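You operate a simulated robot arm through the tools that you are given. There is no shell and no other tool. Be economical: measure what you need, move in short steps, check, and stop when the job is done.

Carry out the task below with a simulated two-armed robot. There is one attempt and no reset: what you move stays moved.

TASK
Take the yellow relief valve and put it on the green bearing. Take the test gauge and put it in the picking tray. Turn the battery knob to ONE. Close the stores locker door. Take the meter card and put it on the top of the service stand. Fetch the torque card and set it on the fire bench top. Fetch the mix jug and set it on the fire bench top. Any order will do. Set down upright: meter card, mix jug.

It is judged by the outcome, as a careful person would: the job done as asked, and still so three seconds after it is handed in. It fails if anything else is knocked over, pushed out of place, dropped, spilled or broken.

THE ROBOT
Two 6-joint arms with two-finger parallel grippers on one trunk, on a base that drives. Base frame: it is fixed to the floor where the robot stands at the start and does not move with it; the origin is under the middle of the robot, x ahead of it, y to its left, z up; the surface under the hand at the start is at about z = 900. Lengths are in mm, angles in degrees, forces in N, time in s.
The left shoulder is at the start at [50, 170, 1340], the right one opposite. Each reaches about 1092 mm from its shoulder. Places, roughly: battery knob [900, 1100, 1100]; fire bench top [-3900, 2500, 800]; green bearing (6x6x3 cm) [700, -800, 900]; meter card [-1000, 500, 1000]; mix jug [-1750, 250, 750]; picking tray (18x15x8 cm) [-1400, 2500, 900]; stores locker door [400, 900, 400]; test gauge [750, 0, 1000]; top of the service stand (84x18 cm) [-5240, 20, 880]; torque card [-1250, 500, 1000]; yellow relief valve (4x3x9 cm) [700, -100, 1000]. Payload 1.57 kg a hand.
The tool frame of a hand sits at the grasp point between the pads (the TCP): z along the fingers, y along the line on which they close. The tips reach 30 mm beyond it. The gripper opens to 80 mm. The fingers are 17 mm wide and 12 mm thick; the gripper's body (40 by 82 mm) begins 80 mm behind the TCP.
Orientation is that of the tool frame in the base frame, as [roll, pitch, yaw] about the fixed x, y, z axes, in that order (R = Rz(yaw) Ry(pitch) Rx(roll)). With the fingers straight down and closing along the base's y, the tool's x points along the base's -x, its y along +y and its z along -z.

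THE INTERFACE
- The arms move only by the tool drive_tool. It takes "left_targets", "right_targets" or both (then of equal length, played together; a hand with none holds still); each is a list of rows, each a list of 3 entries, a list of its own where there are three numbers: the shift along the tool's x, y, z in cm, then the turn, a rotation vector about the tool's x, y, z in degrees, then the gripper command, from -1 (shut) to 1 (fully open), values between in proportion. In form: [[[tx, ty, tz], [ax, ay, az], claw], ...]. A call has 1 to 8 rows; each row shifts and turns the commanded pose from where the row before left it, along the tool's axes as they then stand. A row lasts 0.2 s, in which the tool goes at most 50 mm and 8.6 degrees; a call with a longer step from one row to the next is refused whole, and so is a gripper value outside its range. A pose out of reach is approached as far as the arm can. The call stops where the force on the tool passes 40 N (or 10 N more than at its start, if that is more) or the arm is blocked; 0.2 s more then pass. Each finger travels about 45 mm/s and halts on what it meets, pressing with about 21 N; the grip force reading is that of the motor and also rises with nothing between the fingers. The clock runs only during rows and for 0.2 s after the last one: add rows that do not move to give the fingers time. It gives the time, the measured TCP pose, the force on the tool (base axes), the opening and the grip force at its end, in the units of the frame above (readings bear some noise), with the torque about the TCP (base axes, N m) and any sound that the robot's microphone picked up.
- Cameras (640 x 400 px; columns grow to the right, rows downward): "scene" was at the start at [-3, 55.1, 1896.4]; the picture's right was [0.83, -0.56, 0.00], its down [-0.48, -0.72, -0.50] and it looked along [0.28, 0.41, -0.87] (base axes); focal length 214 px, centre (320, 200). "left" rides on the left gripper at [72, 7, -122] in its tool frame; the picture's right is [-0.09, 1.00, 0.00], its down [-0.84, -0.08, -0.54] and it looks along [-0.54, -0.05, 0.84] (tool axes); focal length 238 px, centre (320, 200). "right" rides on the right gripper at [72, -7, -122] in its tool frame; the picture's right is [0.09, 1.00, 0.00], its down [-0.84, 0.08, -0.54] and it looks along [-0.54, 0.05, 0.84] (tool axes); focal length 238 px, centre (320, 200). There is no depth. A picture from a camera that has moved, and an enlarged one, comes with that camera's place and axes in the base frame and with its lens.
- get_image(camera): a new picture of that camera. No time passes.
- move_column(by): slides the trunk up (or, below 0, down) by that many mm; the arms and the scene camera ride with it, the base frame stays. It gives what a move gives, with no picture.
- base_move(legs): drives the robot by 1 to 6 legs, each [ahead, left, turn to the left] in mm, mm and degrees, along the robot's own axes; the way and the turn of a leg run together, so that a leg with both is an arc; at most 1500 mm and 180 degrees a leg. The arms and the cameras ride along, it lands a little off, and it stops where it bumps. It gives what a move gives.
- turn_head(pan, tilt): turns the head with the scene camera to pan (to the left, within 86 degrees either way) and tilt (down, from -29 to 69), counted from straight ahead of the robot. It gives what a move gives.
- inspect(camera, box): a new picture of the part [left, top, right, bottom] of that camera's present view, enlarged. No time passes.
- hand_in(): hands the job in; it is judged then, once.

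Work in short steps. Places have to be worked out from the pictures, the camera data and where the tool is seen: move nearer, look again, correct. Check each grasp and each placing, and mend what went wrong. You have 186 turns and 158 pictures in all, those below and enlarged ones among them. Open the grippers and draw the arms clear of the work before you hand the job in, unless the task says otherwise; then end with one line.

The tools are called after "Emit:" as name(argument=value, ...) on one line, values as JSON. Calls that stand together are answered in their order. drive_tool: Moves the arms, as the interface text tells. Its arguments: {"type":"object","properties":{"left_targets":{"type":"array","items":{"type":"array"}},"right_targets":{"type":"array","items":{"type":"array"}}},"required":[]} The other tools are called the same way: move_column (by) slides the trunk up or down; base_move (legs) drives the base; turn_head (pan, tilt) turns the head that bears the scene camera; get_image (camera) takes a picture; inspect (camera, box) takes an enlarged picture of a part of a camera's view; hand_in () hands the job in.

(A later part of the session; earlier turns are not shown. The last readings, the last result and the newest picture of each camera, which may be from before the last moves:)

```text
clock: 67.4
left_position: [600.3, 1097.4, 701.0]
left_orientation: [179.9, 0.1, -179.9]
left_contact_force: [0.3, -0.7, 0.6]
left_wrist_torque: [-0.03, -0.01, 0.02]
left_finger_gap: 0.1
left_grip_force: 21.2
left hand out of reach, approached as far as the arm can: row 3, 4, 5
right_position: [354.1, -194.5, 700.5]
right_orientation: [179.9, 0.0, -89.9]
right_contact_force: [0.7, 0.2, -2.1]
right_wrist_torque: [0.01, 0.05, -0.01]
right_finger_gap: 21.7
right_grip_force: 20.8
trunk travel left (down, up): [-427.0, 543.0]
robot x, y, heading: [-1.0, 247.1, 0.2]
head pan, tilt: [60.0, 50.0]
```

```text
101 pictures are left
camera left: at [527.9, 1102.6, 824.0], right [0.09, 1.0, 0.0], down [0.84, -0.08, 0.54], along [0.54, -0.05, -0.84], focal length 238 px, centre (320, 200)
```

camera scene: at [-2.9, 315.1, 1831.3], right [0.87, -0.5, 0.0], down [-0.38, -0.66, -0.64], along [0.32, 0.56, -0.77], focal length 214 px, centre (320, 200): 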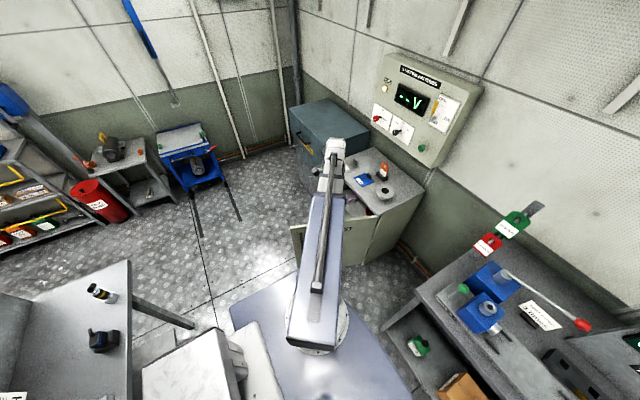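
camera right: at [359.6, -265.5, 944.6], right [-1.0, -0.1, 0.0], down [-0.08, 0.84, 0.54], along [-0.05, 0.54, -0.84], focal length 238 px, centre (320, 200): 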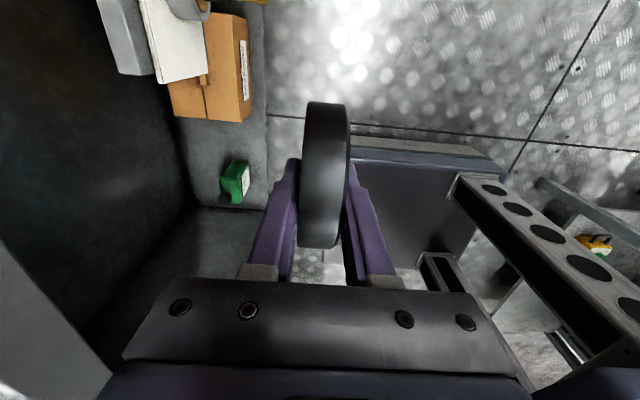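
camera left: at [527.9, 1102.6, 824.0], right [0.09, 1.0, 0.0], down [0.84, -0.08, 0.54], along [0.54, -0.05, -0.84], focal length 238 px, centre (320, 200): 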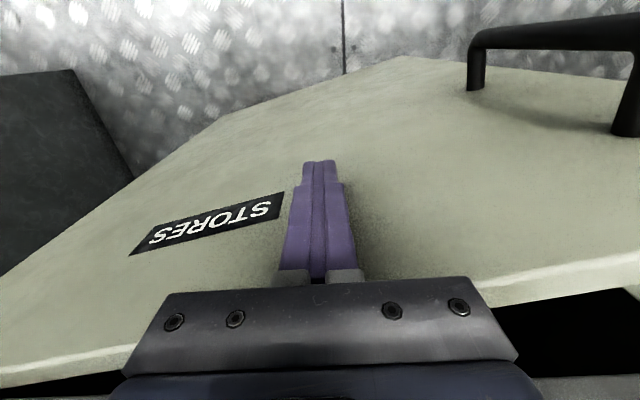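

Nearly closed but the arm is at full stretch. I drive the base a little forward-left to push it the rest.

Emit:
base_move(legs=[[50, 50, 0]])

Emit:
get_image(camera="left")

```text
clock: 68.4
left_position: [624.0, 1131.8, 701.6]
left_orientation: [-179.7, -0.7, -179.8]
left_contact_force: [-0.6, -0.1, -1.5]
left_wrist_torque: [-0.03, -0.05, -0.01]
left_finger_gap: 0.0
left_grip_force: 21.4
right_position: [388.9, -154.8, 701.8]
right_orientation: [179.9, 0.0, -89.7]
right_contact_force: [0.6, -1.1, -1.7]
right_wrist_torque: [0.01, -0.01, -0.01]
right_finger_gap: 21.7
right_grip_force: 20.9
trunk travel left (down, up): [-427.0, 543.0]
robot x, y, heading: [35.2, 286.5, 0.2]
head pan, tilt: [60.0, 50.0]
stopped in leg 1: the force on the tool passed its limit at 82 N (the readings are from after the stop); the commanded pose is now the measured one
```

```text
100 pictures are left
camera left: at [553.1, 1139.1, 824.8], right [0.09, 1.0, -0.01], down [0.84, -0.07, 0.53], along [0.53, -0.05, -0.85], focal length 238 px, centre (320, 200)
```

left: 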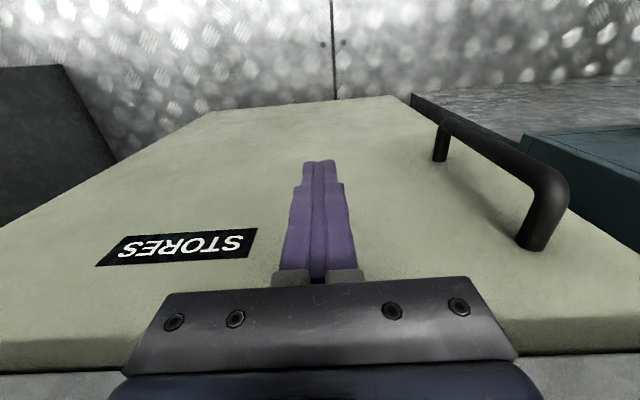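

Door sits flush (firm stop). I back off, raise the trunk, and view the door and knob.

Emit:
drive_tool(left_targets=[[[4.5, -1, 0], [0, 0, 0], -1], [[4.5, -1, 0], [0, 0, 0], -1], [[4.5, -1, 0], [0, 0, 0], -1]])

Emit:
move_column(by=470)

Emit:
get_image(camera="scene")

Emit:
inspect(camera="scene", box=[360, 60, 440, 140])

```text
clock: 69.2
left_position: [492.4, 1100.1, 701.1]
left_orientation: [-179.7, -0.7, -179.8]
left_contact_force: [0.8, 0.8, 0.2]
left_wrist_torque: [0.02, 0.04, -0.01]
left_finger_gap: 0.1
left_grip_force: 20.5
right_position: [389.5, -156.8, 700.7]
right_orientation: [179.9, 0.0, -89.7]
right_contact_force: [-0.5, 0.4, -3.2]
right_wrist_torque: [0.0, -0.01, 0.02]
right_finger_gap: 22.0
right_grip_force: 21.2
trunk travel left (down, up): [-427.0, 543.0]
robot x, y, heading: [33.3, 286.7, 0.6]
head pan, tilt: [60.0, 50.0]
```

```text
refused: 470 is not a number from -400 to 400
```

```text
99 pictures are left
camera scene: at [34.2, 353.4, 1381.2], right [0.87, -0.5, 0.0], down [-0.38, -0.67, -0.64], along [0.32, 0.56, -0.77], focal length 214 px, centre (320, 200)
```

scene: 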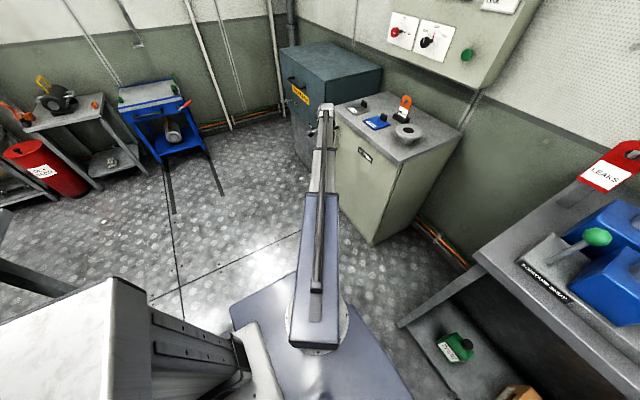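

```text
5.00 times, centred on (400, 100) of scene
camera zoom: at [34.2, 353.4, 1381.2], right [0.87, -0.5, 0.0], down [-0.38, -0.67, -0.64], along [0.32, 0.56, -0.77], focal length 1072 px, centre (-80, 700)
```

zoom: 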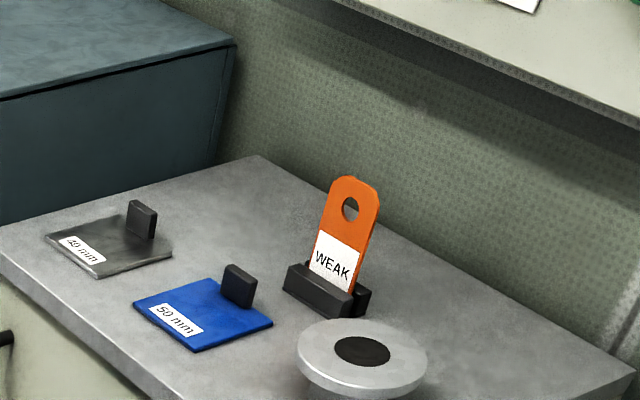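

The door is closed. I raise the trunk 400 mm and drive 300 mm left to bring the knob within reach.

Emit:
move_column(by=400)

Emit:
base_move(legs=[[0, 300, 0]])

Emit:
drive_tool(left_targets=[[[0, -4, 0], [0, -8.5, 0], 0], [[0, -4, 0], [0, -8.5, 0], 0], [[0, -4, 0], [0, -8.5, 0], 0], [[0, 0, 0], [0, -8.5, 0], 0]])

```text
clock: 73.1
left_position: [491.6, 1101.4, 1102.3]
left_orientation: [-179.8, -0.7, -179.7]
left_contact_force: [0.7, 0.0, -0.1]
left_wrist_torque: [-0.01, 0.01, 0.0]
left_finger_gap: 0.1
left_grip_force: 21.1
right_position: [389.5, -156.6, 1100.8]
right_orientation: [179.9, 0.0, -89.7]
right_contact_force: [0.1, -0.2, -1.9]
right_wrist_torque: [0.01, -0.02, 0.0]
right_finger_gap: 21.8
right_grip_force: 20.9
trunk travel left (down, up): [-827.0, 143.0]
robot x, y, heading: [37.9, 289.6, 0.5]
head pan, tilt: [60.0, 50.0]
```

```text
clock: 75.1
left_position: [492.0, 1402.2, 1101.2]
left_orientation: [-179.7, -0.6, -179.7]
left_contact_force: [0.3, 0.3, 0.4]
left_wrist_torque: [0.0, -0.03, 0.01]
left_finger_gap: 0.2
left_grip_force: 21.2
right_position: [387.1, 146.2, 1101.3]
right_orientation: [179.9, -0.1, -89.8]
right_contact_force: [-0.3, 1.0, -1.8]
right_wrist_torque: [0.0, -0.02, 0.0]
right_finger_gap: 21.8
right_grip_force: 21.1
trunk travel left (down, up): [-827.0, 143.0]
robot x, y, heading: [38.4, 587.1, 0.6]
head pan, tilt: [60.0, 50.0]
```

```text
clock: 76.1
left_position: [491.0, 1280.5, 1137.8]
left_orientation: [-179.7, 33.5, -179.7]
left_contact_force: [-0.3, -0.4, 1.5]
left_wrist_torque: [-0.01, 0.01, -0.04]
left_finger_gap: 40.0
left_grip_force: 0.0
left hand out of reach, approached as far as the arm can: row 2, 3, 4
right_position: [387.3, 144.3, 1102.4]
right_orientation: [179.8, -0.1, -89.8]
right_contact_force: [0.1, 0.0, -2.0]
right_wrist_torque: [-0.02, 0.0, -0.02]
right_finger_gap: 21.8
right_grip_force: 21.1
trunk travel left (down, up): [-827.0, 143.0]
robot x, y, heading: [34.5, 587.0, 0.2]
head pan, tilt: [60.0, 50.0]
```

Tilting works; TCP rises ~214 mm to wrist height when horizontal. I finish the tilt to horizontal, moving toward knob y.

Emit:
drive_tool(left_targets=[[[0, -4, 0], [0, -8.5, 0], 0], [[0, -4, 0], [0, -8.5, 0], 0], [[0, -4, 0], [0, -8.5, 0], 0], [[0, -4, 0], [0, -8.5, 0], 0], [[0, -4, 0], [0, -8.5, 0], 0], [[0, 0, 0], [0, -8.5, 0], 0], [[0, 0, 0], [0, -5, 0], 0], [[0, 0, 0], [0, 0, 0], 0]])

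Emit:
get_image(camera="left")

```text
clock: 77.9
left_position: [510.2, 1110.3, 1318.9]
left_orientation: [-156.0, 89.3, -155.7]
left_contact_force: [0.6, -0.1, -0.3]
left_wrist_torque: [-0.03, -0.01, -0.01]
left_finger_gap: 39.9
left_grip_force: 0.1
left hand out of reach, approached as far as the arm can: row 1, 2, 3, 4, 5, 6, 7
right_position: [387.3, 144.3, 1100.7]
right_orientation: [179.9, 0.0, -89.8]
right_contact_force: [-0.4, 0.4, -2.2]
right_wrist_torque: [0.0, -0.01, -0.04]
right_finger_gap: 21.7
right_grip_force: 20.8
trunk travel left (down, up): [-827.0, 143.0]
robot x, y, heading: [36.8, 587.4, 0.2]
head pan, tilt: [60.0, 50.0]
```

```text
97 pictures are left
camera left: at [387.1, 1116.8, 1249.1], right [0.0, 1.0, 0.09], down [-0.53, -0.07, 0.84], along [0.85, -0.04, 0.53], focal length 238 px, centre (320, 200)
```

left: 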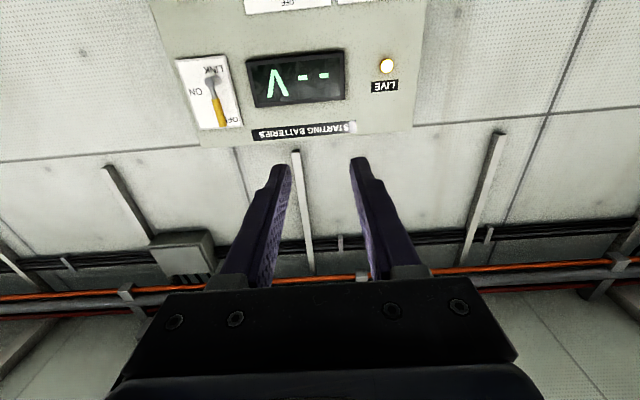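

Hand is horizontal. Lower the trunk 207 mm to bring the TCP to knob height and look.

Emit:
move_column(by=-207)

Emit:
get_image(camera="left")

```text
clock: 80.1
left_position: [510.8, 1110.5, 1111.0]
left_orientation: [-158.9, 89.2, -158.8]
left_contact_force: [0.8, -0.4, -0.5]
left_wrist_torque: [-0.01, 0.01, -0.02]
left_finger_gap: 39.7
left_grip_force: 0.0
right_position: [387.5, 142.6, 895.4]
right_orientation: [179.9, 0.0, -89.8]
right_contact_force: [-0.7, 0.8, -1.3]
right_wrist_torque: [0.01, 0.0, 0.0]
right_finger_gap: 21.9
right_grip_force: 20.8
trunk travel left (down, up): [-620.0, 350.0]
robot x, y, heading: [34.3, 589.2, 0.3]
head pan, tilt: [60.0, 50.0]
```

```text
96 pictures are left
camera left: at [387.2, 1116.8, 1042.0], right [0.0, 1.0, 0.09], down [-0.53, -0.07, 0.84], along [0.85, -0.04, 0.53], focal length 238 px, centre (320, 200)
```

left: 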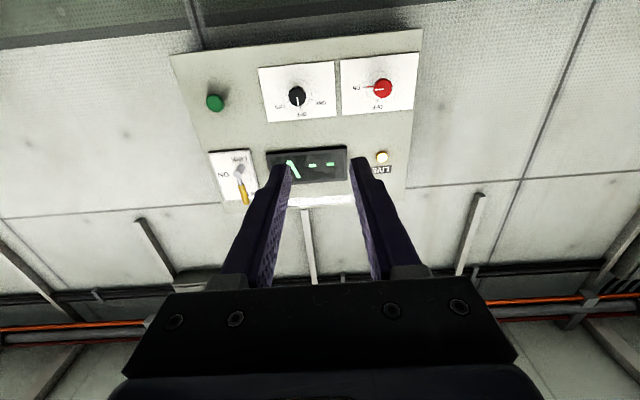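

Knob is at roughly (963,1060,1122). I advance 270 mm keeping short of it, aligning y, and re-look.

Emit:
drive_tool(left_targets=[[[0, -0.8, 4.5], [0, 0, 0], 0.2], [[0, -0.8, 4.5], [0, 0, 0], 0.2], [[0, -0.8, 4.5], [0, 0, 0], 0.2], [[0, -0.8, 4.5], [0, 0, 0], 0.2], [[0, -0.8, 4.5], [0, 0, 0], 0.2], [[0, -0.8, 4.5], [0, 0, 0], 0.2]])

Emit:
move_column(by=8)

Emit:
get_image(camera="left")

```text
clock: 81.5
left_position: [781.6, 1063.9, 1112.0]
left_orientation: [-162.3, 89.2, -162.1]
left_contact_force: [-0.4, -0.6, 0.8]
left_wrist_torque: [-0.02, 0.01, -0.03]
left_finger_gap: 48.3
left_grip_force: 0.1
right_position: [388.0, 143.1, 894.2]
right_orientation: [180.0, 0.1, -89.8]
right_contact_force: [0.6, 0.7, -1.4]
right_wrist_torque: [0.01, -0.02, 0.0]
right_finger_gap: 21.6
right_grip_force: 21.2
trunk travel left (down, up): [-620.0, 350.0]
robot x, y, heading: [38.7, 590.1, -0.0]
head pan, tilt: [60.0, 50.0]
```

```text
clock: 82.1
left_position: [781.5, 1063.6, 1119.8]
left_orientation: [-161.4, 89.2, -161.1]
left_contact_force: [0.3, 0.3, 0.2]
left_wrist_torque: [-0.01, -0.03, -0.01]
left_finger_gap: 48.1
left_grip_force: 0.1
right_position: [387.7, 143.8, 902.9]
right_orientation: [180.0, 0.0, -89.8]
right_contact_force: [-0.3, -0.6, -2.4]
right_wrist_torque: [-0.02, 0.01, -0.02]
right_finger_gap: 21.6
right_grip_force: 21.4
trunk travel left (down, up): [-628.0, 342.0]
robot x, y, heading: [33.7, 589.0, 0.2]
head pan, tilt: [60.0, 50.0]
```

```text
95 pictures are left
camera left: at [658.0, 1069.5, 1049.8], right [0.0, 1.0, 0.09], down [-0.53, -0.07, 0.84], along [0.85, -0.05, 0.53], focal length 238 px, centre (320, 200)
```

left: 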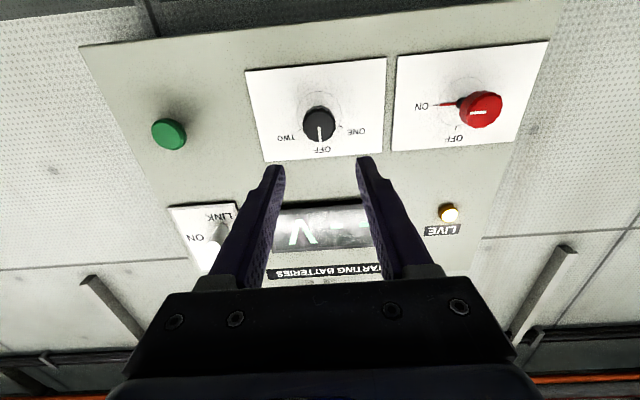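

Aligned: head at ≈(925–960,1063,1117), ~36 mm diameter. Open to 64 mm and advance 100 mm, then look.

Emit:
drive_tool(left_targets=[[[0, 0, 3.5], [0, 0, 0], 0.6], [[0, 0, 3.5], [0, 0, 0], 0.6], [[0, 0, 3.0], [0, 0, 0], 0.6], [[0, 0, 0], [0, 0, 0], 0.6]])

Emit:
get_image(camera="left")

```text
clock: 83.1
left_position: [879.9, 1064.4, 1118.8]
left_orientation: [-162.7, 89.0, -162.5]
left_contact_force: [-0.1, -0.5, 0.6]
left_wrist_torque: [-0.03, -0.03, 0.02]
left_finger_gap: 64.0
left_grip_force: 0.0
right_position: [387.5, 143.8, 902.7]
right_orientation: [179.9, 0.0, -89.9]
right_contact_force: [0.0, -0.3, -2.6]
right_wrist_torque: [-0.01, 0.02, -0.01]
right_finger_gap: 21.4
right_grip_force: 20.9
trunk travel left (down, up): [-628.0, 342.0]
robot x, y, heading: [37.3, 586.0, 0.1]
head pan, tilt: [60.0, 50.0]
```

```text
94 pictures are left
camera left: at [756.7, 1069.5, 1049.6], right [0.0, 1.0, 0.09], down [-0.53, -0.07, 0.85], along [0.85, -0.04, 0.53], focal length 238 px, centre (320, 200)
```

left: 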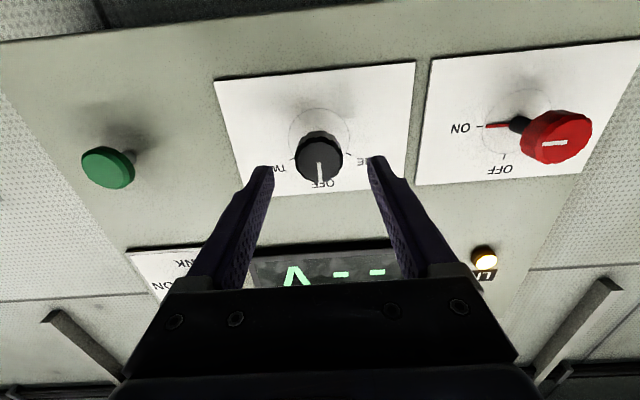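

Head front at ≈x 914, z 1115. Advance 45 mm, lower 3 mm, and close on it.

Emit:
move_column(by=-3)

Emit:
drive_tool(left_targets=[[[0, 0, 1.5], [0, 0, 0], 0.6], [[0, 0, 1.5], [0, 0, 0], 0.6], [[0, 0, 1.5], [0, 0, 0], 0.6], [[0, 0, 0], [0, 0, 0], -0.2], [[0, 0, 0], [0, 0, 0], -0.5], [[0, 0, 0], [0, 0, 0], -0.5], [[0, 0, 0], [0, 0, 0], -0.5]])

Emit:
get_image(camera="left")

```text
clock: 83.6
left_position: [880.2, 1063.2, 1115.5]
left_orientation: [-163.3, 89.0, -163.1]
left_contact_force: [0.5, -0.8, -0.3]
left_wrist_torque: [0.04, -0.01, 0.0]
left_finger_gap: 64.1
left_grip_force: 0.1
right_position: [388.0, 144.3, 900.2]
right_orientation: [180.0, 0.0, -89.8]
right_contact_force: [-0.8, 0.2, -2.0]
right_wrist_torque: [0.02, -0.01, 0.02]
right_finger_gap: 21.8
right_grip_force: 21.1
trunk travel left (down, up): [-625.0, 345.0]
robot x, y, heading: [33.5, 584.6, 0.1]
head pan, tilt: [60.0, 50.0]
```

```text
clock: 85.2
left_position: [925.5, 1063.1, 1115.3]
left_orientation: [-164.8, 89.0, -164.7]
left_contact_force: [-1.4, -1.7, 0.1]
left_wrist_torque: [-0.02, -0.09, -0.24]
left_finger_gap: 37.7
left_grip_force: 35.0
right_position: [387.6, 145.0, 899.0]
right_orientation: [179.8, 0.0, -89.8]
right_contact_force: [-1.4, -1.1, -1.5]
right_wrist_torque: [0.03, -0.04, 0.01]
right_finger_gap: 21.6
right_grip_force: 20.7
trunk travel left (down, up): [-625.0, 345.0]
robot x, y, heading: [35.5, 587.6, 0.1]
head pan, tilt: [60.0, 50.0]
```

```text
93 pictures are left
camera left: at [801.4, 1068.7, 1046.6], right [0.0, 1.0, 0.09], down [-0.53, -0.07, 0.85], along [0.85, -0.05, 0.52], focal length 238 px, centre (320, 200)
```

left: 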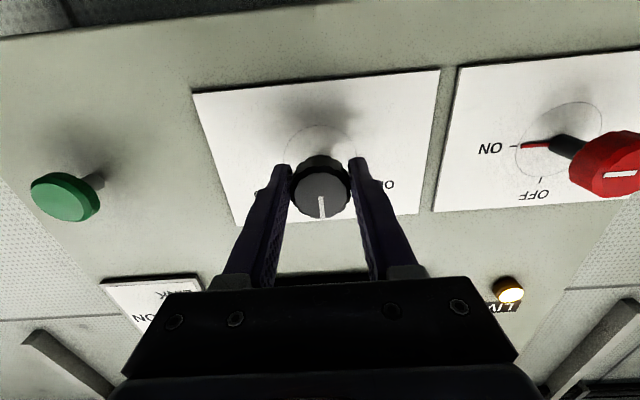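

Knob gripped. I turn it counterclockwise (toward ONE) by about 56° and look.

Emit:
drive_tool(left_targets=[[[0, 0, 0], [0, 0, -8], -0.5], [[0, 0, 0], [0, 0, -8], -0.5], [[0, 0, 0], [0, 0, -8], -0.5], [[0, 0, 0], [0, 0, -8], -0.5], [[0, 0, 0], [0, 0, -8], -0.5], [[0, 0, 0], [0, 0, -8], -0.5], [[0, 0, 0], [0, 0, -8], -0.5]])

Emit:
inspect(camera="left", box=[200, 60, 440, 240])

Emit:
inspect(camera="scene", box=[360, 0, 460, 100])

```text
clock: 86.8
left_position: [925.6, 1060.5, 1117.7]
left_orientation: [-91.1, 33.7, -90.8]
left_contact_force: [0.3, -16.9, 9.7]
left_wrist_torque: [0.07, -0.44, -1.38]
left_finger_gap: 38.0
left_grip_force: 43.8
right_position: [386.4, 141.7, 899.1]
right_orientation: [-180.0, 0.0, -89.8]
right_contact_force: [0.8, 0.0, -1.4]
right_wrist_torque: [0.02, 0.01, 0.0]
right_finger_gap: 21.9
right_grip_force: 20.9
trunk travel left (down, up): [-625.0, 345.0]
robot x, y, heading: [34.2, 588.5, 0.2]
head pan, tilt: [60.0, 50.0]
```

```text
2.22 times, centred on (320, 150) of left
camera zoom: at [801.8, 1003.4, 1074.8], right [-0.01, 0.63, -0.78], down [-0.53, 0.66, 0.54], along [0.85, 0.42, 0.33], focal length 530 px, centre (320, 311)
```

zoom: 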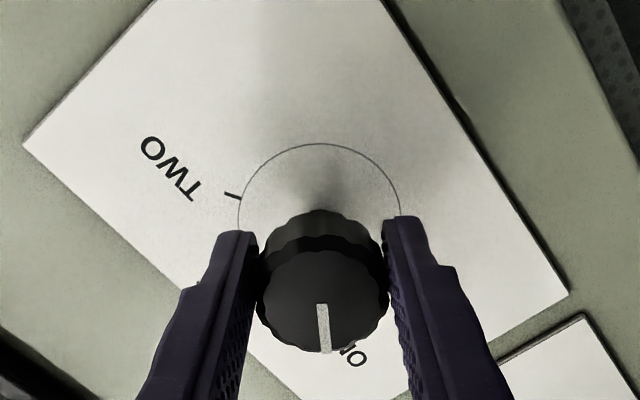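

```text
4.00 times, centred on (410, 50) of scene
camera zoom: at [31.8, 651.3, 1579.5], right [0.87, -0.5, 0.0], down [-0.38, -0.66, -0.64], along [0.32, 0.56, -0.76], focal length 858 px, centre (-40, 800)
```

zoom: 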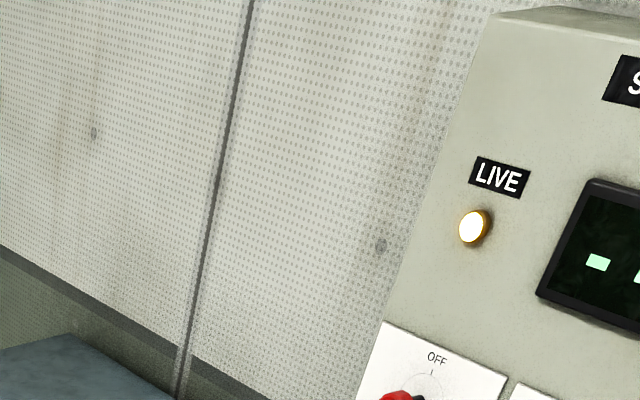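

The knob follows. A few more degrees, then check the pointer after releasing.

Emit:
drive_tool(left_targets=[[[0, 0, 0], [0, 0, -5], -0.5], [[0, 0, 0], [0, 0, 0], -0.5], [[0, 0, 0], [0, 0, 0], 0.3], [[0, 0, 0], [0, 0, 0], 0.3], [[0, 0, 0], [0, 0, 0], 0.3], [[0, 0, -3], [0, 0, 0], 0.3], [[0, 0, -4], [0, 0, 0], 0.3]])

Emit:
inspect(camera="left", box=[200, 40, 440, 220])

```text
clock: 88.4
left_position: [852.8, 1062.4, 1117.8]
left_orientation: [-91.3, 28.7, -90.4]
left_contact_force: [0.2, -0.1, -0.7]
left_wrist_torque: [-0.01, 0.01, 0.0]
left_finger_gap: 52.0
left_grip_force: 0.0
right_position: [387.7, 144.1, 899.5]
right_orientation: [180.0, 0.0, -89.8]
right_contact_force: [-0.3, -0.2, -2.5]
right_wrist_torque: [0.0, 0.0, 0.01]
right_finger_gap: 22.0
right_grip_force: 21.0
trunk travel left (down, up): [-625.0, 345.0]
robot x, y, heading: [34.8, 589.0, 0.1]
head pan, tilt: [60.0, 50.0]
```

```text
2.22 times, centred on (320, 130) of left
camera zoom: at [730.7, 1002.3, 1078.2], right [-0.02, 0.56, -0.83], down [-0.54, 0.7, 0.48], along [0.84, 0.45, 0.29], focal length 530 px, centre (320, 356)
```

zoom: 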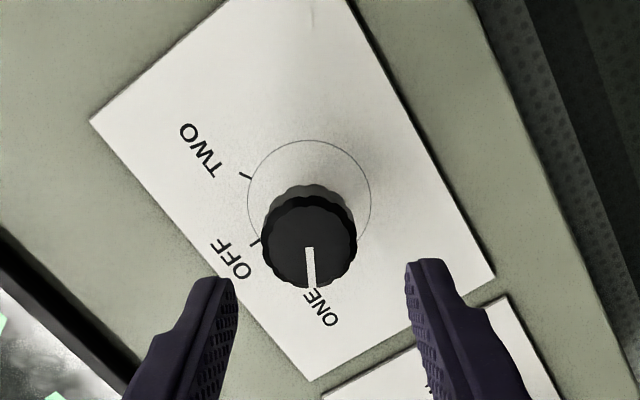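

The mark points at ONE. I back away and confirm from the head camera.

Emit:
drive_tool(left_targets=[[[0, 0, -4.5], [0, 0, 0], 0.3], [[0, 0, -4.5], [0, 0, 0], 0.3], [[0, 0, -4.5], [0, 0, 0], 0.3], [[0, 0, -4.5], [0, 0, 0], 0.3], [[0, 0, -4.5], [0, 0, 0], 0.3], [[0, 0, -4.5], [0, 0, 0], 0.3]])

Emit:
turn_head(pan=25, tilt=30)

Emit:
get_image(camera="scene")

```text
clock: 89.8
left_position: [583.4, 1062.0, 1117.6]
left_orientation: [-91.0, 28.6, -90.3]
left_contact_force: [0.1, 0.7, -0.3]
left_wrist_torque: [-0.01, -0.03, 0.03]
left_finger_gap: 51.8
left_grip_force: 0.0
left hand out of reach, approached as far as the arm can: row 5
right_position: [386.9, 143.8, 899.0]
right_orientation: [180.0, 0.0, -89.7]
right_contact_force: [0.4, 0.4, -2.2]
right_wrist_torque: [0.0, 0.05, 0.01]
right_finger_gap: 21.6
right_grip_force: 20.7
trunk travel left (down, up): [-625.0, 345.0]
robot x, y, heading: [37.0, 588.2, 0.2]
head pan, tilt: [60.0, 50.0]
```

```text
clock: 90.8
left_position: [583.4, 1061.0, 1116.4]
left_orientation: [-91.0, 28.6, -90.3]
left_contact_force: [0.4, -0.7, 1.2]
left_wrist_torque: [0.02, 0.05, 0.02]
left_finger_gap: 52.1
left_grip_force: 0.0
right_position: [388.6, 143.6, 899.3]
right_orientation: [180.0, 0.0, -89.8]
right_contact_force: [-0.5, -0.6, -2.5]
right_wrist_torque: [0.01, 0.02, 0.02]
right_finger_gap: 21.9
right_grip_force: 20.5
trunk travel left (down, up): [-625.0, 345.0]
robot x, y, heading: [32.1, 584.1, 0.0]
head pan, tilt: [25.0, 30.0]
```

```text
89 pictures are left
camera scene: at [76.4, 626.1, 1608.7], right [0.43, -0.9, 0.0], down [-0.45, -0.21, -0.87], along [0.78, 0.37, -0.5], focal length 214 px, centre (320, 200)
```

scene: 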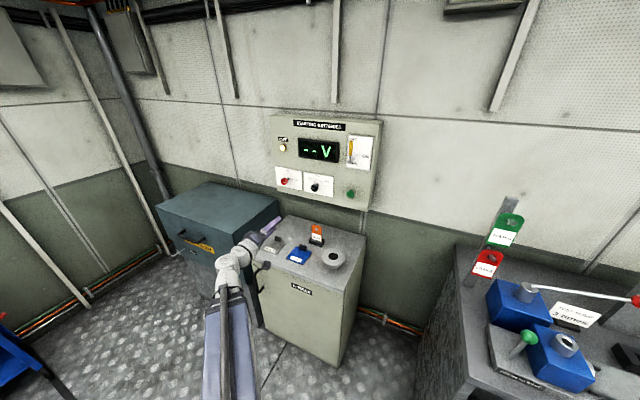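

Emit:
inspect(camera="scene", box=[265, 110, 385, 210])

```text
4.00 times, centred on (325, 160) of scene
camera zoom: at [76.4, 626.1, 1608.7], right [0.43, -0.9, 0.0], down [-0.45, -0.21, -0.87], along [0.78, 0.37, -0.5], focal length 858 px, centre (300, 360)
```

zoom: 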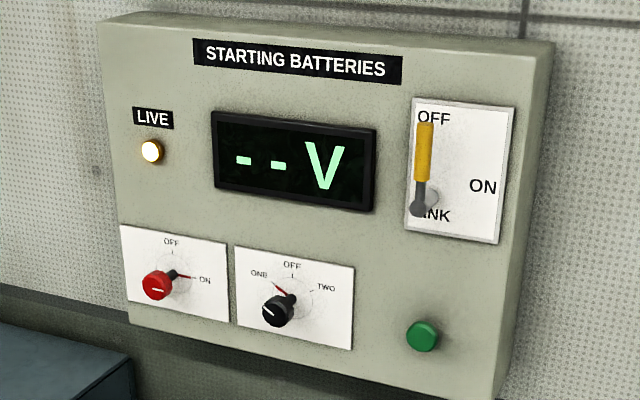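

Knob is at ONE. Now I raise the trunk and return the left hand to pointing down.

Emit:
move_column(by=220)

Emit:
drive_tool(left_targets=[[[0, 0, 0], [0, 0, 8.5], 0.3], [[0, 0, 0], [0, 0, 8.5], 0.3], [[0, 0, 0], [0, 0, 8.5], 0.3], [[0, 0, 0], [0, 0, 8.5], 0.3], [[0, 0, 0], [0, 0, 8.5], 0.3], [[0, 0, 0], [0, 0, 8.5], 0.3], [[0, 0, 0], [0, 0, 8.5], 0.3], [[0, 0, 0], [0, 0, 1.5], 0.3]])

Emit:
drive_tool(left_targets=[[[0, 0, 0], [0, 8.5, 0], 0.3], [[0, 0, 0], [0, 8.5, 0], 0.3], [[0, 0, 0], [0, 8.5, 0], 0.3], [[0, 0, 0], [0, 8.5, 0], 0.3], [[0, 0, 0], [0, 8.5, 0], 0.3], [[0, 0, 0], [0, 8.5, 0], 0.3], [[0, 0, 0], [0, 8.5, 0], 0.3], [[0, 0, 0], [0, 8.5, 0], 0.3]])

Emit:
drive_tool(left_targets=[[[0, 0, 0], [0, 8.5, 0], 0.3], [[0, 0, 0], [0, 8.5, 0], 0.3], [[0, 0, 0], [0, 5.5, 0], 0.3], [[0, 0, 0], [0, 0, 0], 0.3]])

```text
clock: 93.2
left_position: [582.9, 1062.0, 1336.6]
left_orientation: [-90.9, 28.8, -90.3]
left_contact_force: [-0.1, -0.3, 0.2]
left_wrist_torque: [0.04, 0.02, -0.03]
left_finger_gap: 51.7
left_grip_force: 0.1
right_position: [388.9, 144.4, 1119.7]
right_orientation: [179.8, 0.0, -89.8]
right_contact_force: [0.9, 0.2, -2.1]
right_wrist_torque: [0.01, 0.0, 0.03]
right_finger_gap: 21.8
right_grip_force: 21.3
trunk travel left (down, up): [-845.0, 125.0]
robot x, y, heading: [33.5, 587.5, 0.5]
head pan, tilt: [25.0, 30.0]
```

```text
clock: 95.0
left_position: [583.0, 1061.1, 1336.7]
left_orientation: [-168.4, 89.3, -168.2]
left_contact_force: [0.7, -0.2, -0.1]
left_wrist_torque: [-0.02, 0.04, -0.03]
left_finger_gap: 52.0
left_grip_force: 0.1
right_position: [387.7, 144.1, 1119.4]
right_orientation: [180.0, 0.1, -89.8]
right_contact_force: [-0.3, 0.4, -2.1]
right_wrist_torque: [-0.02, -0.04, 0.0]
right_finger_gap: 21.9
right_grip_force: 21.2
trunk travel left (down, up): [-845.0, 125.0]
robot x, y, heading: [33.0, 587.8, 0.5]
head pan, tilt: [25.0, 30.0]
```

```text
clock: 96.8
left_position: [583.8, 1063.0, 1134.6]
left_orientation: [-179.7, 20.9, -179.7]
left_contact_force: [0.8, 0.1, 0.1]
left_wrist_torque: [-0.01, -0.01, -0.05]
left_finger_gap: 51.9
left_grip_force: 0.0
left hand out of reach, approached as far as the arm can: row 1, 2, 3, 4, 5, 6, 7, 8
right_position: [388.3, 144.9, 1119.5]
right_orientation: [180.0, 0.1, -89.7]
right_contact_force: [-0.8, 0.1, -2.5]
right_wrist_torque: [-0.01, 0.0, -0.01]
right_finger_gap: 22.0
right_grip_force: 20.5
trunk travel left (down, up): [-845.0, 125.0]
robot x, y, heading: [34.1, 588.8, 0.3]
head pan, tilt: [25.0, 30.0]
```

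```text
clock: 97.8
left_position: [583.8, 1061.6, 1119.3]
left_orientation: [-179.7, -1.4, -179.8]
left_contact_force: [-0.5, -0.2, 0.3]
left_wrist_torque: [0.01, 0.01, 0.0]
left_finger_gap: 52.1
left_grip_force: 0.0
left hand out of reach, approached as far as the arm can: row 1, 2
right_position: [387.1, 144.1, 1120.2]
right_orientation: [-180.0, 0.0, -89.8]
right_contact_force: [0.2, 0.2, -2.0]
right_wrist_torque: [0.03, 0.0, 0.01]
right_finger_gap: 22.1
right_grip_force: 20.9
trunk travel left (down, up): [-845.0, 125.0]
robot x, y, heading: [34.8, 587.1, -0.1]
head pan, tilt: [25.0, 30.0]
```

Both hands are drawn in front of the robot for driving.

Emit:
drive_tool(left_targets=[[[2.1, -4.3, 0], [0, -1.4, 0], 0.3], [[2.1, -4.3, 0], [0, 0, 0], 0.3], [[2.1, -4.3, 0], [0, 0, 0], 0.3], [[2.1, -4.3, 0], [0, 0, 0], 0.3], [[2.1, -4.3, 0], [0, 0, 0], 0.3], [[2.1, -4.3, 0], [0, 0, 0], 0.3], [[1.5, -3.5, 0], [0, 0, 0], 0.3]], right_targets=[[[-3, -2.5, 0], [0, 0, 0], -0.7], [[-3.5, -1.8, 0], [0, 0, 0], -0.7], [[-3.9, -0.7, 0], [0, 0, 0], -0.7], [[-3.9, 0, 0], [0, 0, 0], -0.7], [[-3.9, 0, 0], [0, 0, 0], -0.7], [[-3.9, 0, 0], [0, 0, 0], -0.7], [[-3.9, 0, 0], [0, 0, 0], -0.7]])

Emit:
turn_head(pan=86, tilt=35)

Emit:
get_image(camera="scene")

```text
clock: 99.4
left_position: [490.5, 773.8, 1119.8]
left_orientation: [-179.6, -0.1, -179.8]
left_contact_force: [0.5, -0.9, 0.0]
left_wrist_torque: [-0.01, -0.03, 0.02]
left_finger_gap: 52.0
left_grip_force: 0.0
left hand out of reach, approached as far as the arm can: row 4, 5, 6, 7
right_position: [491.5, 386.5, 1119.5]
right_orientation: [179.7, 0.0, -89.8]
right_contact_force: [-0.3, 0.1, -2.1]
right_wrist_torque: [-0.02, 0.01, -0.02]
right_finger_gap: 21.9
right_grip_force: 21.2
right hand out of reach, approached as far as the arm can: row 2, 3, 4, 5, 6, 7
trunk travel left (down, up): [-845.0, 125.0]
robot x, y, heading: [34.8, 587.2, 0.5]
head pan, tilt: [25.0, 30.0]
```

```text
clock: 100.7
left_position: [490.9, 772.4, 1119.7]
left_orientation: [-179.7, -0.3, -179.9]
left_contact_force: [-0.1, -0.1, -0.2]
left_wrist_torque: [-0.01, 0.0, 0.01]
left_finger_gap: 51.9
left_grip_force: 0.1
right_position: [490.3, 384.7, 1118.5]
right_orientation: [179.8, -0.1, -89.8]
right_contact_force: [-0.8, 0.3, -3.0]
right_wrist_torque: [-0.02, 0.01, -0.02]
right_finger_gap: 21.8
right_grip_force: 20.9
trunk travel left (down, up): [-845.0, 125.0]
robot x, y, heading: [37.5, 587.5, 0.2]
head pan, tilt: [85.9, 35.0]
```

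```text
87 pictures are left
camera scene: at [0.7, 675.4, 1821.0], right [1.0, -0.07, 0.0], down [-0.04, -0.57, -0.82], along [0.06, 0.82, -0.57], focal length 214 px, centre (320, 200)
```

scene: 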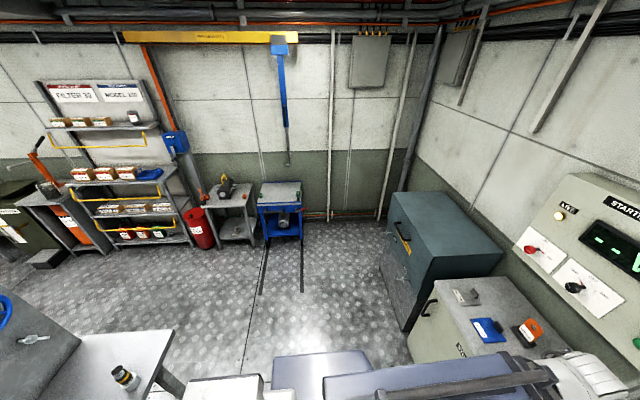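

The picking tray should be on the filter shelf at upper left; I zoom in.

Emit:
inspect(camera="scene", box=[30, 75, 230, 250])

```text
2.29 times, centred on (130, 162) of scene
camera zoom: at [0.7, 675.4, 1821.0], right [1.0, -0.07, 0.0], down [-0.04, -0.57, -0.82], along [0.06, 0.82, -0.57], focal length 490 px, centre (754, 286)
```

zoom: 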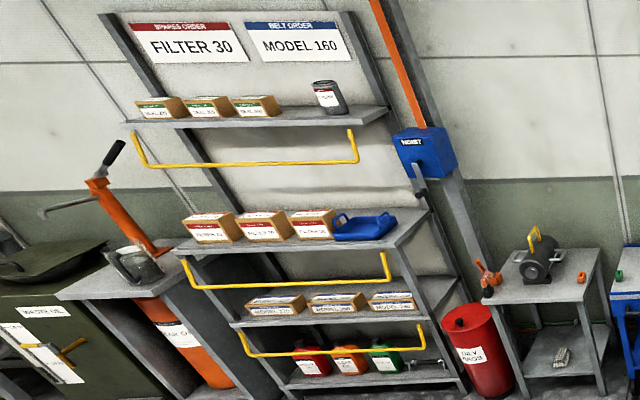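

The blue tray is on the middle shelf (~(-1384,2450)). I drive left and slightly ahead to open floor, then turn left 90°.

Emit:
base_move(legs=[[85, 860, 0], [0, 0, 90]])

Emit:
turn_head(pan=60, tilt=40)

Emit:
get_image(camera="scene")

```text
clock: 109.1
left_position: [-48.9, 1913.6, 1119.7]
left_orientation: [-179.7, -0.3, -91.6]
left_contact_force: [-0.2, 0.2, -1.2]
left_wrist_torque: [0.02, -0.01, 0.01]
left_finger_gap: 52.1
left_grip_force: 0.2
right_position: [338.1, 1902.4, 1120.1]
right_orientation: [179.7, 0.0, -1.4]
right_contact_force: [0.2, 0.0, -2.6]
right_wrist_torque: [0.01, 0.01, 0.02]
right_finger_gap: 21.8
right_grip_force: 20.9
trunk travel left (down, up): [-845.0, 125.0]
robot x, y, heading: [120.4, 1451.7, 88.6]
head pan, tilt: [85.9, 35.0]
```

```text
clock: 110.0
left_position: [-49.9, 1912.7, 1119.8]
left_orientation: [-179.7, -0.2, -91.5]
left_contact_force: [1.2, -1.6, -0.1]
left_wrist_torque: [-0.01, 0.0, -0.03]
left_finger_gap: 51.8
left_grip_force: 0.0
right_position: [339.4, 1900.7, 1120.2]
right_orientation: [179.8, 0.0, -1.6]
right_contact_force: [-0.5, 0.0, -2.1]
right_wrist_torque: [0.0, 0.02, -0.02]
right_finger_gap: 21.8
right_grip_force: 20.9
trunk travel left (down, up): [-845.0, 125.0]
robot x, y, heading: [123.4, 1453.0, 88.5]
head pan, tilt: [60.0, 40.0]
```

```text
85 pictures are left
camera scene: at [49.9, 1455.3, 1813.4], right [0.52, 0.85, 0.0], down [0.55, -0.34, -0.77], along [-0.65, 0.4, -0.64], focal length 214 px, centre (320, 200)
```

scene: 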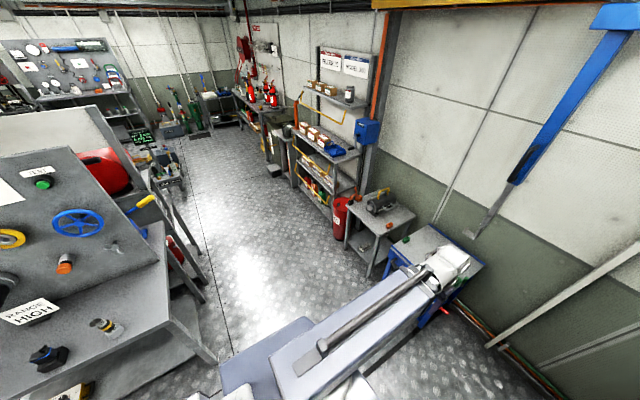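

Rear box is long, so I'll travel west facing −x and reach the tray sideways with the right arm. Strafe left 270, then turn left to heading 180.

Emit:
base_move(legs=[[0, 270, 0], [0, 0, 91.4], [0, -110, 0]])

Emit:
turn_head(pan=0, tilt=35)

Emit:
get_image(camera="scene")

```text
clock: 116.5
left_position: [-610.6, 1397.8, 1120.5]
left_orientation: [-179.8, -0.3, -1.3]
left_contact_force: [0.2, 0.2, -0.4]
left_wrist_torque: [-0.04, 0.01, 0.0]
left_finger_gap: 51.9
left_grip_force: 0.0
right_position: [-600.6, 1785.2, 1119.2]
right_orientation: [179.8, 0.2, 88.9]
right_contact_force: [0.3, 0.9, -2.7]
right_wrist_torque: [-0.03, 0.0, 0.01]
right_finger_gap: 22.1
right_grip_force: 20.6
trunk travel left (down, up): [-845.0, 125.0]
robot x, y, heading: [-148.7, 1570.4, 178.8]
head pan, tilt: [60.0, 40.0]
```

```text
clock: 117.8
left_position: [-610.8, 1396.6, 1119.4]
left_orientation: [-179.7, -0.3, -1.3]
left_contact_force: [1.5, -0.7, 0.2]
left_wrist_torque: [0.04, 0.0, 0.01]
left_finger_gap: 52.0
left_grip_force: 0.1
right_position: [-601.4, 1782.5, 1119.5]
right_orientation: [179.8, 0.0, 88.7]
right_contact_force: [-0.5, 0.3, -2.3]
right_wrist_torque: [-0.01, 0.01, 0.02]
right_finger_gap: 21.8
right_grip_force: 21.0
trunk travel left (down, up): [-845.0, 125.0]
robot x, y, heading: [-147.4, 1568.6, 178.8]
head pan, tilt: [0.0, 35.0]
```

```text
84 pictures are left
camera scene: at [-197.9, 1570.2, 1820.9], right [0.02, 1.0, 0.0], down [0.57, -0.01, -0.82], along [-0.82, 0.02, -0.57], focal length 214 px, centre (320, 200)
```

scene: 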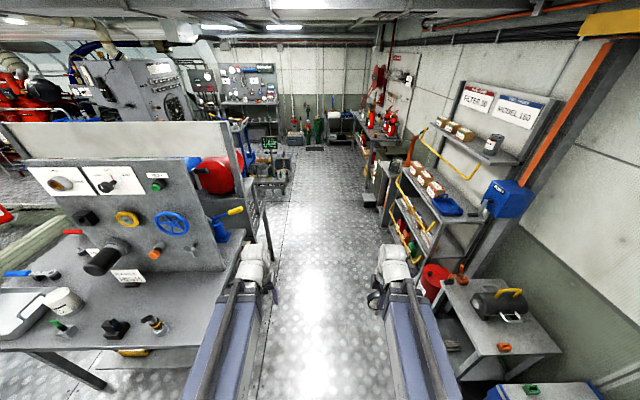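

Corridor is clear. Drive ahead ~980 and right ~130 to sit beside the rack.

Emit:
base_move(legs=[[980, -60, 1.0], [0, -50, 0]])

Emit:
turn_head(pan=-75, tilt=45)

Emit:
get_image(camera="scene")

```text
clock: 123.6
left_position: [-1611.9, 1497.3, 1120.0]
left_orientation: [-179.8, -0.2, 0.6]
left_contact_force: [-0.6, 0.6, 0.5]
left_wrist_torque: [-0.04, -0.03, -0.01]
left_finger_gap: 52.0
left_grip_force: 0.1
right_position: [-1614.1, 1884.4, 1118.5]
right_orientation: [179.8, 0.1, 90.7]
right_contact_force: [-0.1, 0.6, -2.8]
right_wrist_torque: [-0.08, -0.02, -0.01]
right_finger_gap: 21.7
right_grip_force: 21.3
trunk travel left (down, up): [-845.0, 125.0]
robot x, y, heading: [-1157.2, 1680.3, -179.3]
head pan, tilt: [0.0, 35.0]
```

```text
clock: 125.1
left_position: [-1611.2, 1496.2, 1119.3]
left_orientation: [-179.8, -0.3, 0.5]
left_contact_force: [0.3, -0.5, 0.0]
left_wrist_torque: [0.0, 0.0, -0.03]
left_finger_gap: 52.1
left_grip_force: 0.0
right_position: [-1613.8, 1882.5, 1120.9]
right_orientation: [179.8, 0.1, 90.8]
right_contact_force: [-0.8, -0.5, -2.1]
right_wrist_torque: [-0.03, -0.01, -0.03]
right_finger_gap: 22.0
right_grip_force: 20.6
trunk travel left (down, up): [-845.0, 125.0]
robot x, y, heading: [-1155.2, 1685.1, -179.6]
head pan, tilt: [-75.0, 45.0]
```

```text
83 pictures are left
camera scene: at [-1137.7, 1763.1, 1806.1], right [0.96, 0.27, 0.0], down [0.19, -0.68, -0.71], along [-0.19, 0.68, -0.71], focal length 214 px, centre (320, 200)
```

scene: 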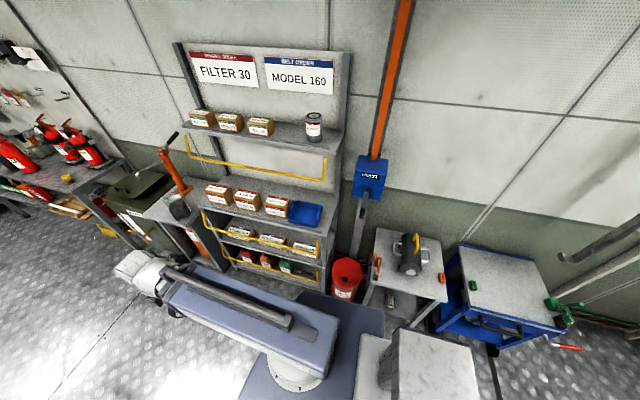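

Tray centre ≈(−1427,2477). The upper rail prevents a vertical hand, so I tilt the right hand 45° toward the rack, lower 100 mm and approach.

Emit:
drive_tool(right_targets=[[[0, 0, 0], [0, 8.5, 0], -0.7], [[0, 0, 0], [0, 8.5, 0], -0.7], [[0, 0, 0], [0, 8.5, 0], -0.7], [[0, 0, 0], [0, 8.5, 0], -0.7], [[0, 0, 0], [0, 8.5, 0], -0.7], [[0, 0, 0], [0, 2.5, 0], -0.7], [[0, 0, 0], [0, 0, 0], -0.7]])

Emit:
move_column(by=-95)

Emit:
drive_tool(right_targets=[[[3.18, 1.4, 3.18], [0, 0, 0], -0.7], [[3.18, 1.4, 3.18], [0, 0, 0], -0.7], [[3.18, 1.4, 3.18], [0, 0, 0], -0.7], [[3.18, 1.4, 3.18], [0, 0, 0], -0.7], [[3.18, 1.4, 3.18], [0, 0, 0], -0.7], [[3.18, 1.4, 3.18], [0, 0, 0], -0.7], [[3.18, 1.4, 3.18], [0, 0, 0], -0.7]])

Emit:
get_image(camera="right")

```text
clock: 126.7
left_position: [-1610.8, 1496.3, 1119.8]
left_orientation: [-179.7, -0.2, 0.5]
left_contact_force: [-0.5, 0.8, -0.4]
left_wrist_torque: [0.03, -0.01, -0.01]
left_finger_gap: 51.7
left_grip_force: 0.1
right_position: [-1614.5, 1882.3, 1184.5]
right_orientation: [179.7, -45.1, 90.9]
right_contact_force: [-0.1, 0.0, -2.7]
right_wrist_torque: [-0.02, -0.02, -0.02]
right_finger_gap: 21.9
right_grip_force: 21.6
right hand out of reach, approached as far as the arm can: row 2, 3, 4, 5, 6
trunk travel left (down, up): [-845.0, 125.0]
robot x, y, heading: [-1154.5, 1680.7, -179.3]
head pan, tilt: [-75.0, 45.0]
```

```text
clock: 128.0
left_position: [-1610.9, 1496.2, 1025.5]
left_orientation: [-179.7, -0.3, 0.6]
left_contact_force: [-0.7, 0.2, -0.5]
left_wrist_torque: [0.04, -0.02, -0.01]
left_finger_gap: 52.1
left_grip_force: 0.0
right_position: [-1614.3, 1883.4, 1090.1]
right_orientation: [179.7, -44.9, 90.9]
right_contact_force: [-0.1, -0.2, -2.6]
right_wrist_torque: [-0.03, -0.02, 0.02]
right_finger_gap: 21.7
right_grip_force: 21.2
trunk travel left (down, up): [-750.0, 220.0]
robot x, y, heading: [-1155.4, 1682.8, -179.2]
head pan, tilt: [-75.0, 45.0]
```

```text
clock: 129.6
left_position: [-1609.1, 1495.9, 1023.9]
left_orientation: [-179.7, -0.2, 0.7]
left_contact_force: [-0.4, -0.1, 0.2]
left_wrist_torque: [-0.01, 0.0, 0.04]
left_finger_gap: 52.1
left_grip_force: 0.0
right_position: [-1577.6, 2200.8, 1088.2]
right_orientation: [179.6, -44.9, 91.1]
right_contact_force: [-0.2, -0.2, -2.9]
right_wrist_torque: [-0.05, -0.01, 0.02]
right_finger_gap: 21.9
right_grip_force: 21.4
right hand out of reach, approached as far as the arm can: row 1, 2, 3, 4, 5
trunk travel left (down, up): [-750.0, 220.0]
robot x, y, heading: [-1155.2, 1685.7, -179.0]
head pan, tilt: [-75.0, 45.0]
```

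```text
82 pictures are left
camera right: at [-1584.0, 2165.9, 1226.6], right [0.99, 0.08, 0.07], down [0.09, -0.97, -0.21], along [0.05, 0.21, -0.98], focal length 238 px, centre (320, 200)
```

right: 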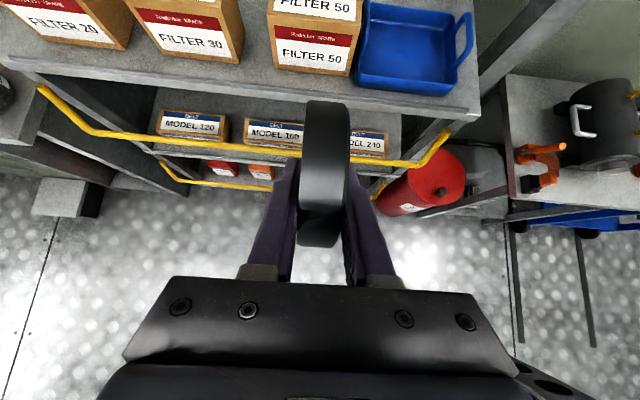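

Tray centre is ≈(−1460,2475). I move across to x −1458 and forward to y≈2400, then look again.

Emit:
drive_tool(right_targets=[[[2.83, 2.4, 2.83], [0, 0, 0], -0.7], [[2.83, 2.4, 2.83], [0, 0, 0], -0.7], [[2.83, 2.4, 2.83], [0, 0, 0], -0.7], [[2.83, 2.4, 2.83], [0, 0, 0], -0.7], [[2.83, 2.4, 2.83], [0, 0, 0], -0.7]])

Emit:
get_image(camera="right")

```text
clock: 130.8
left_position: [-1610.7, 1495.9, 1025.5]
left_orientation: [-179.7, -0.1, 0.7]
left_contact_force: [-0.9, 0.3, 1.4]
left_wrist_torque: [-0.07, 0.01, -0.01]
left_finger_gap: 51.8
left_grip_force: 0.1
right_position: [-1462.8, 2402.1, 1087.9]
right_orientation: [179.7, -44.9, 90.8]
right_contact_force: [0.1, -0.1, -2.8]
right_wrist_torque: [-0.06, 0.0, 0.01]
right_finger_gap: 22.1
right_grip_force: 20.9
trunk travel left (down, up): [-750.0, 220.0]
robot x, y, heading: [-1153.1, 1680.8, -179.3]
head pan, tilt: [-75.0, 45.0]
```

```text
81 pictures are left
camera right: at [-1467.5, 2367.6, 1226.3], right [0.99, 0.08, 0.07], down [0.09, -0.97, -0.2], along [0.05, 0.21, -0.98], focal length 238 px, centre (320, 200)
```

right: 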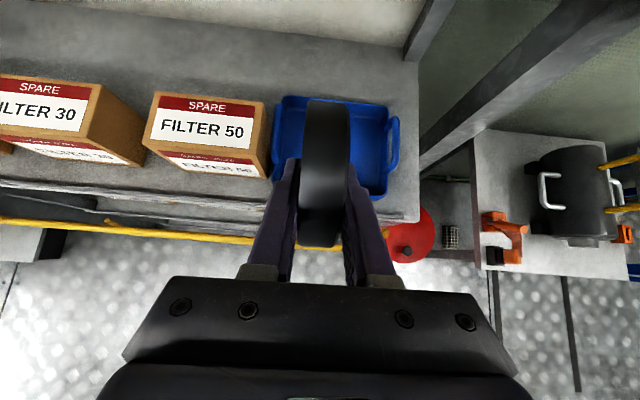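

Tray spans about x −1512…−1371, y 2427…2558. I align TCP to (−1442,2485) then lower in steps.

Emit:
drive_tool(right_targets=[[[2.0, 0.7, 2.0], [0, 0, 0], -0.7], [[2.0, 0.7, 2.0], [0, 0, 0], -0.7], [[1.9, 0.6, 1.9], [0, 0, 0], -0.7], [[0, 0, 0], [0, 0, 0], -0.7]])

Emit:
move_column(by=-85)

Emit:
get_image(camera="right")

Emit:
get_image(camera="scene")

```text
clock: 131.8
left_position: [-1609.9, 1494.4, 1024.7]
left_orientation: [-179.7, -0.2, 0.6]
left_contact_force: [-0.3, 0.3, 0.5]
left_wrist_torque: [0.06, 0.02, 0.02]
left_finger_gap: 51.8
left_grip_force: 0.1
right_position: [-1441.8, 2484.0, 1089.0]
right_orientation: [179.7, -44.8, 91.1]
right_contact_force: [0.2, -0.7, -2.3]
right_wrist_torque: [0.0, -0.01, -0.02]
right_finger_gap: 21.8
right_grip_force: 21.6
trunk travel left (down, up): [-750.0, 220.0]
robot x, y, heading: [-1155.1, 1681.1, -179.4]
head pan, tilt: [-75.0, 45.0]
```

```text
clock: 133.0
left_position: [-1610.7, 1495.7, 940.2]
left_orientation: [-179.6, -0.2, 0.6]
left_contact_force: [1.4, 0.7, -1.0]
left_wrist_torque: [0.01, -0.02, 0.04]
left_finger_gap: 52.1
left_grip_force: 0.0
right_position: [-1441.0, 2483.3, 1003.5]
right_orientation: [179.7, -44.8, 91.0]
right_contact_force: [0.4, 0.2, -1.6]
right_wrist_torque: [-0.05, -0.02, 0.02]
right_finger_gap: 21.9
right_grip_force: 20.7
trunk travel left (down, up): [-665.0, 305.0]
robot x, y, heading: [-1155.1, 1681.3, -179.4]
head pan, tilt: [-75.0, 45.0]
```

```text
80 pictures are left
camera right: at [-1448.8, 2449.4, 1141.6], right [0.99, 0.08, 0.07], down [0.09, -0.97, -0.2], along [0.05, 0.21, -0.98], focal length 238 px, centre (320, 200)
```

right: 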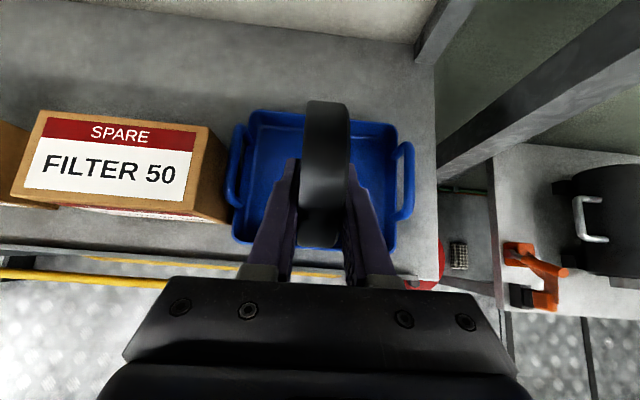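

```text
79 pictures are left
camera scene: at [-1137.5, 1763.2, 1626.2], right [0.96, 0.27, 0.0], down [0.19, -0.68, -0.71], along [-0.19, 0.68, -0.71], focal length 214 px, centre (320, 200)
```

scene: 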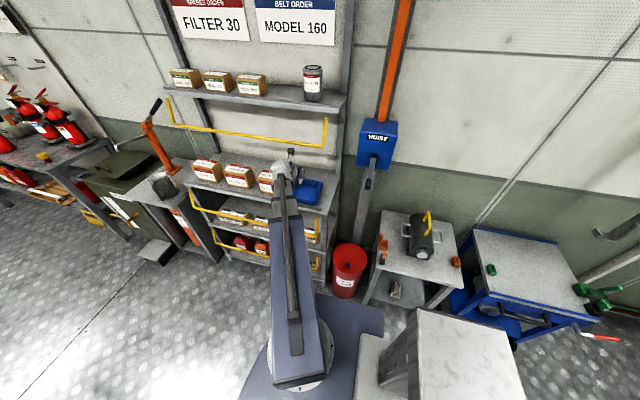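

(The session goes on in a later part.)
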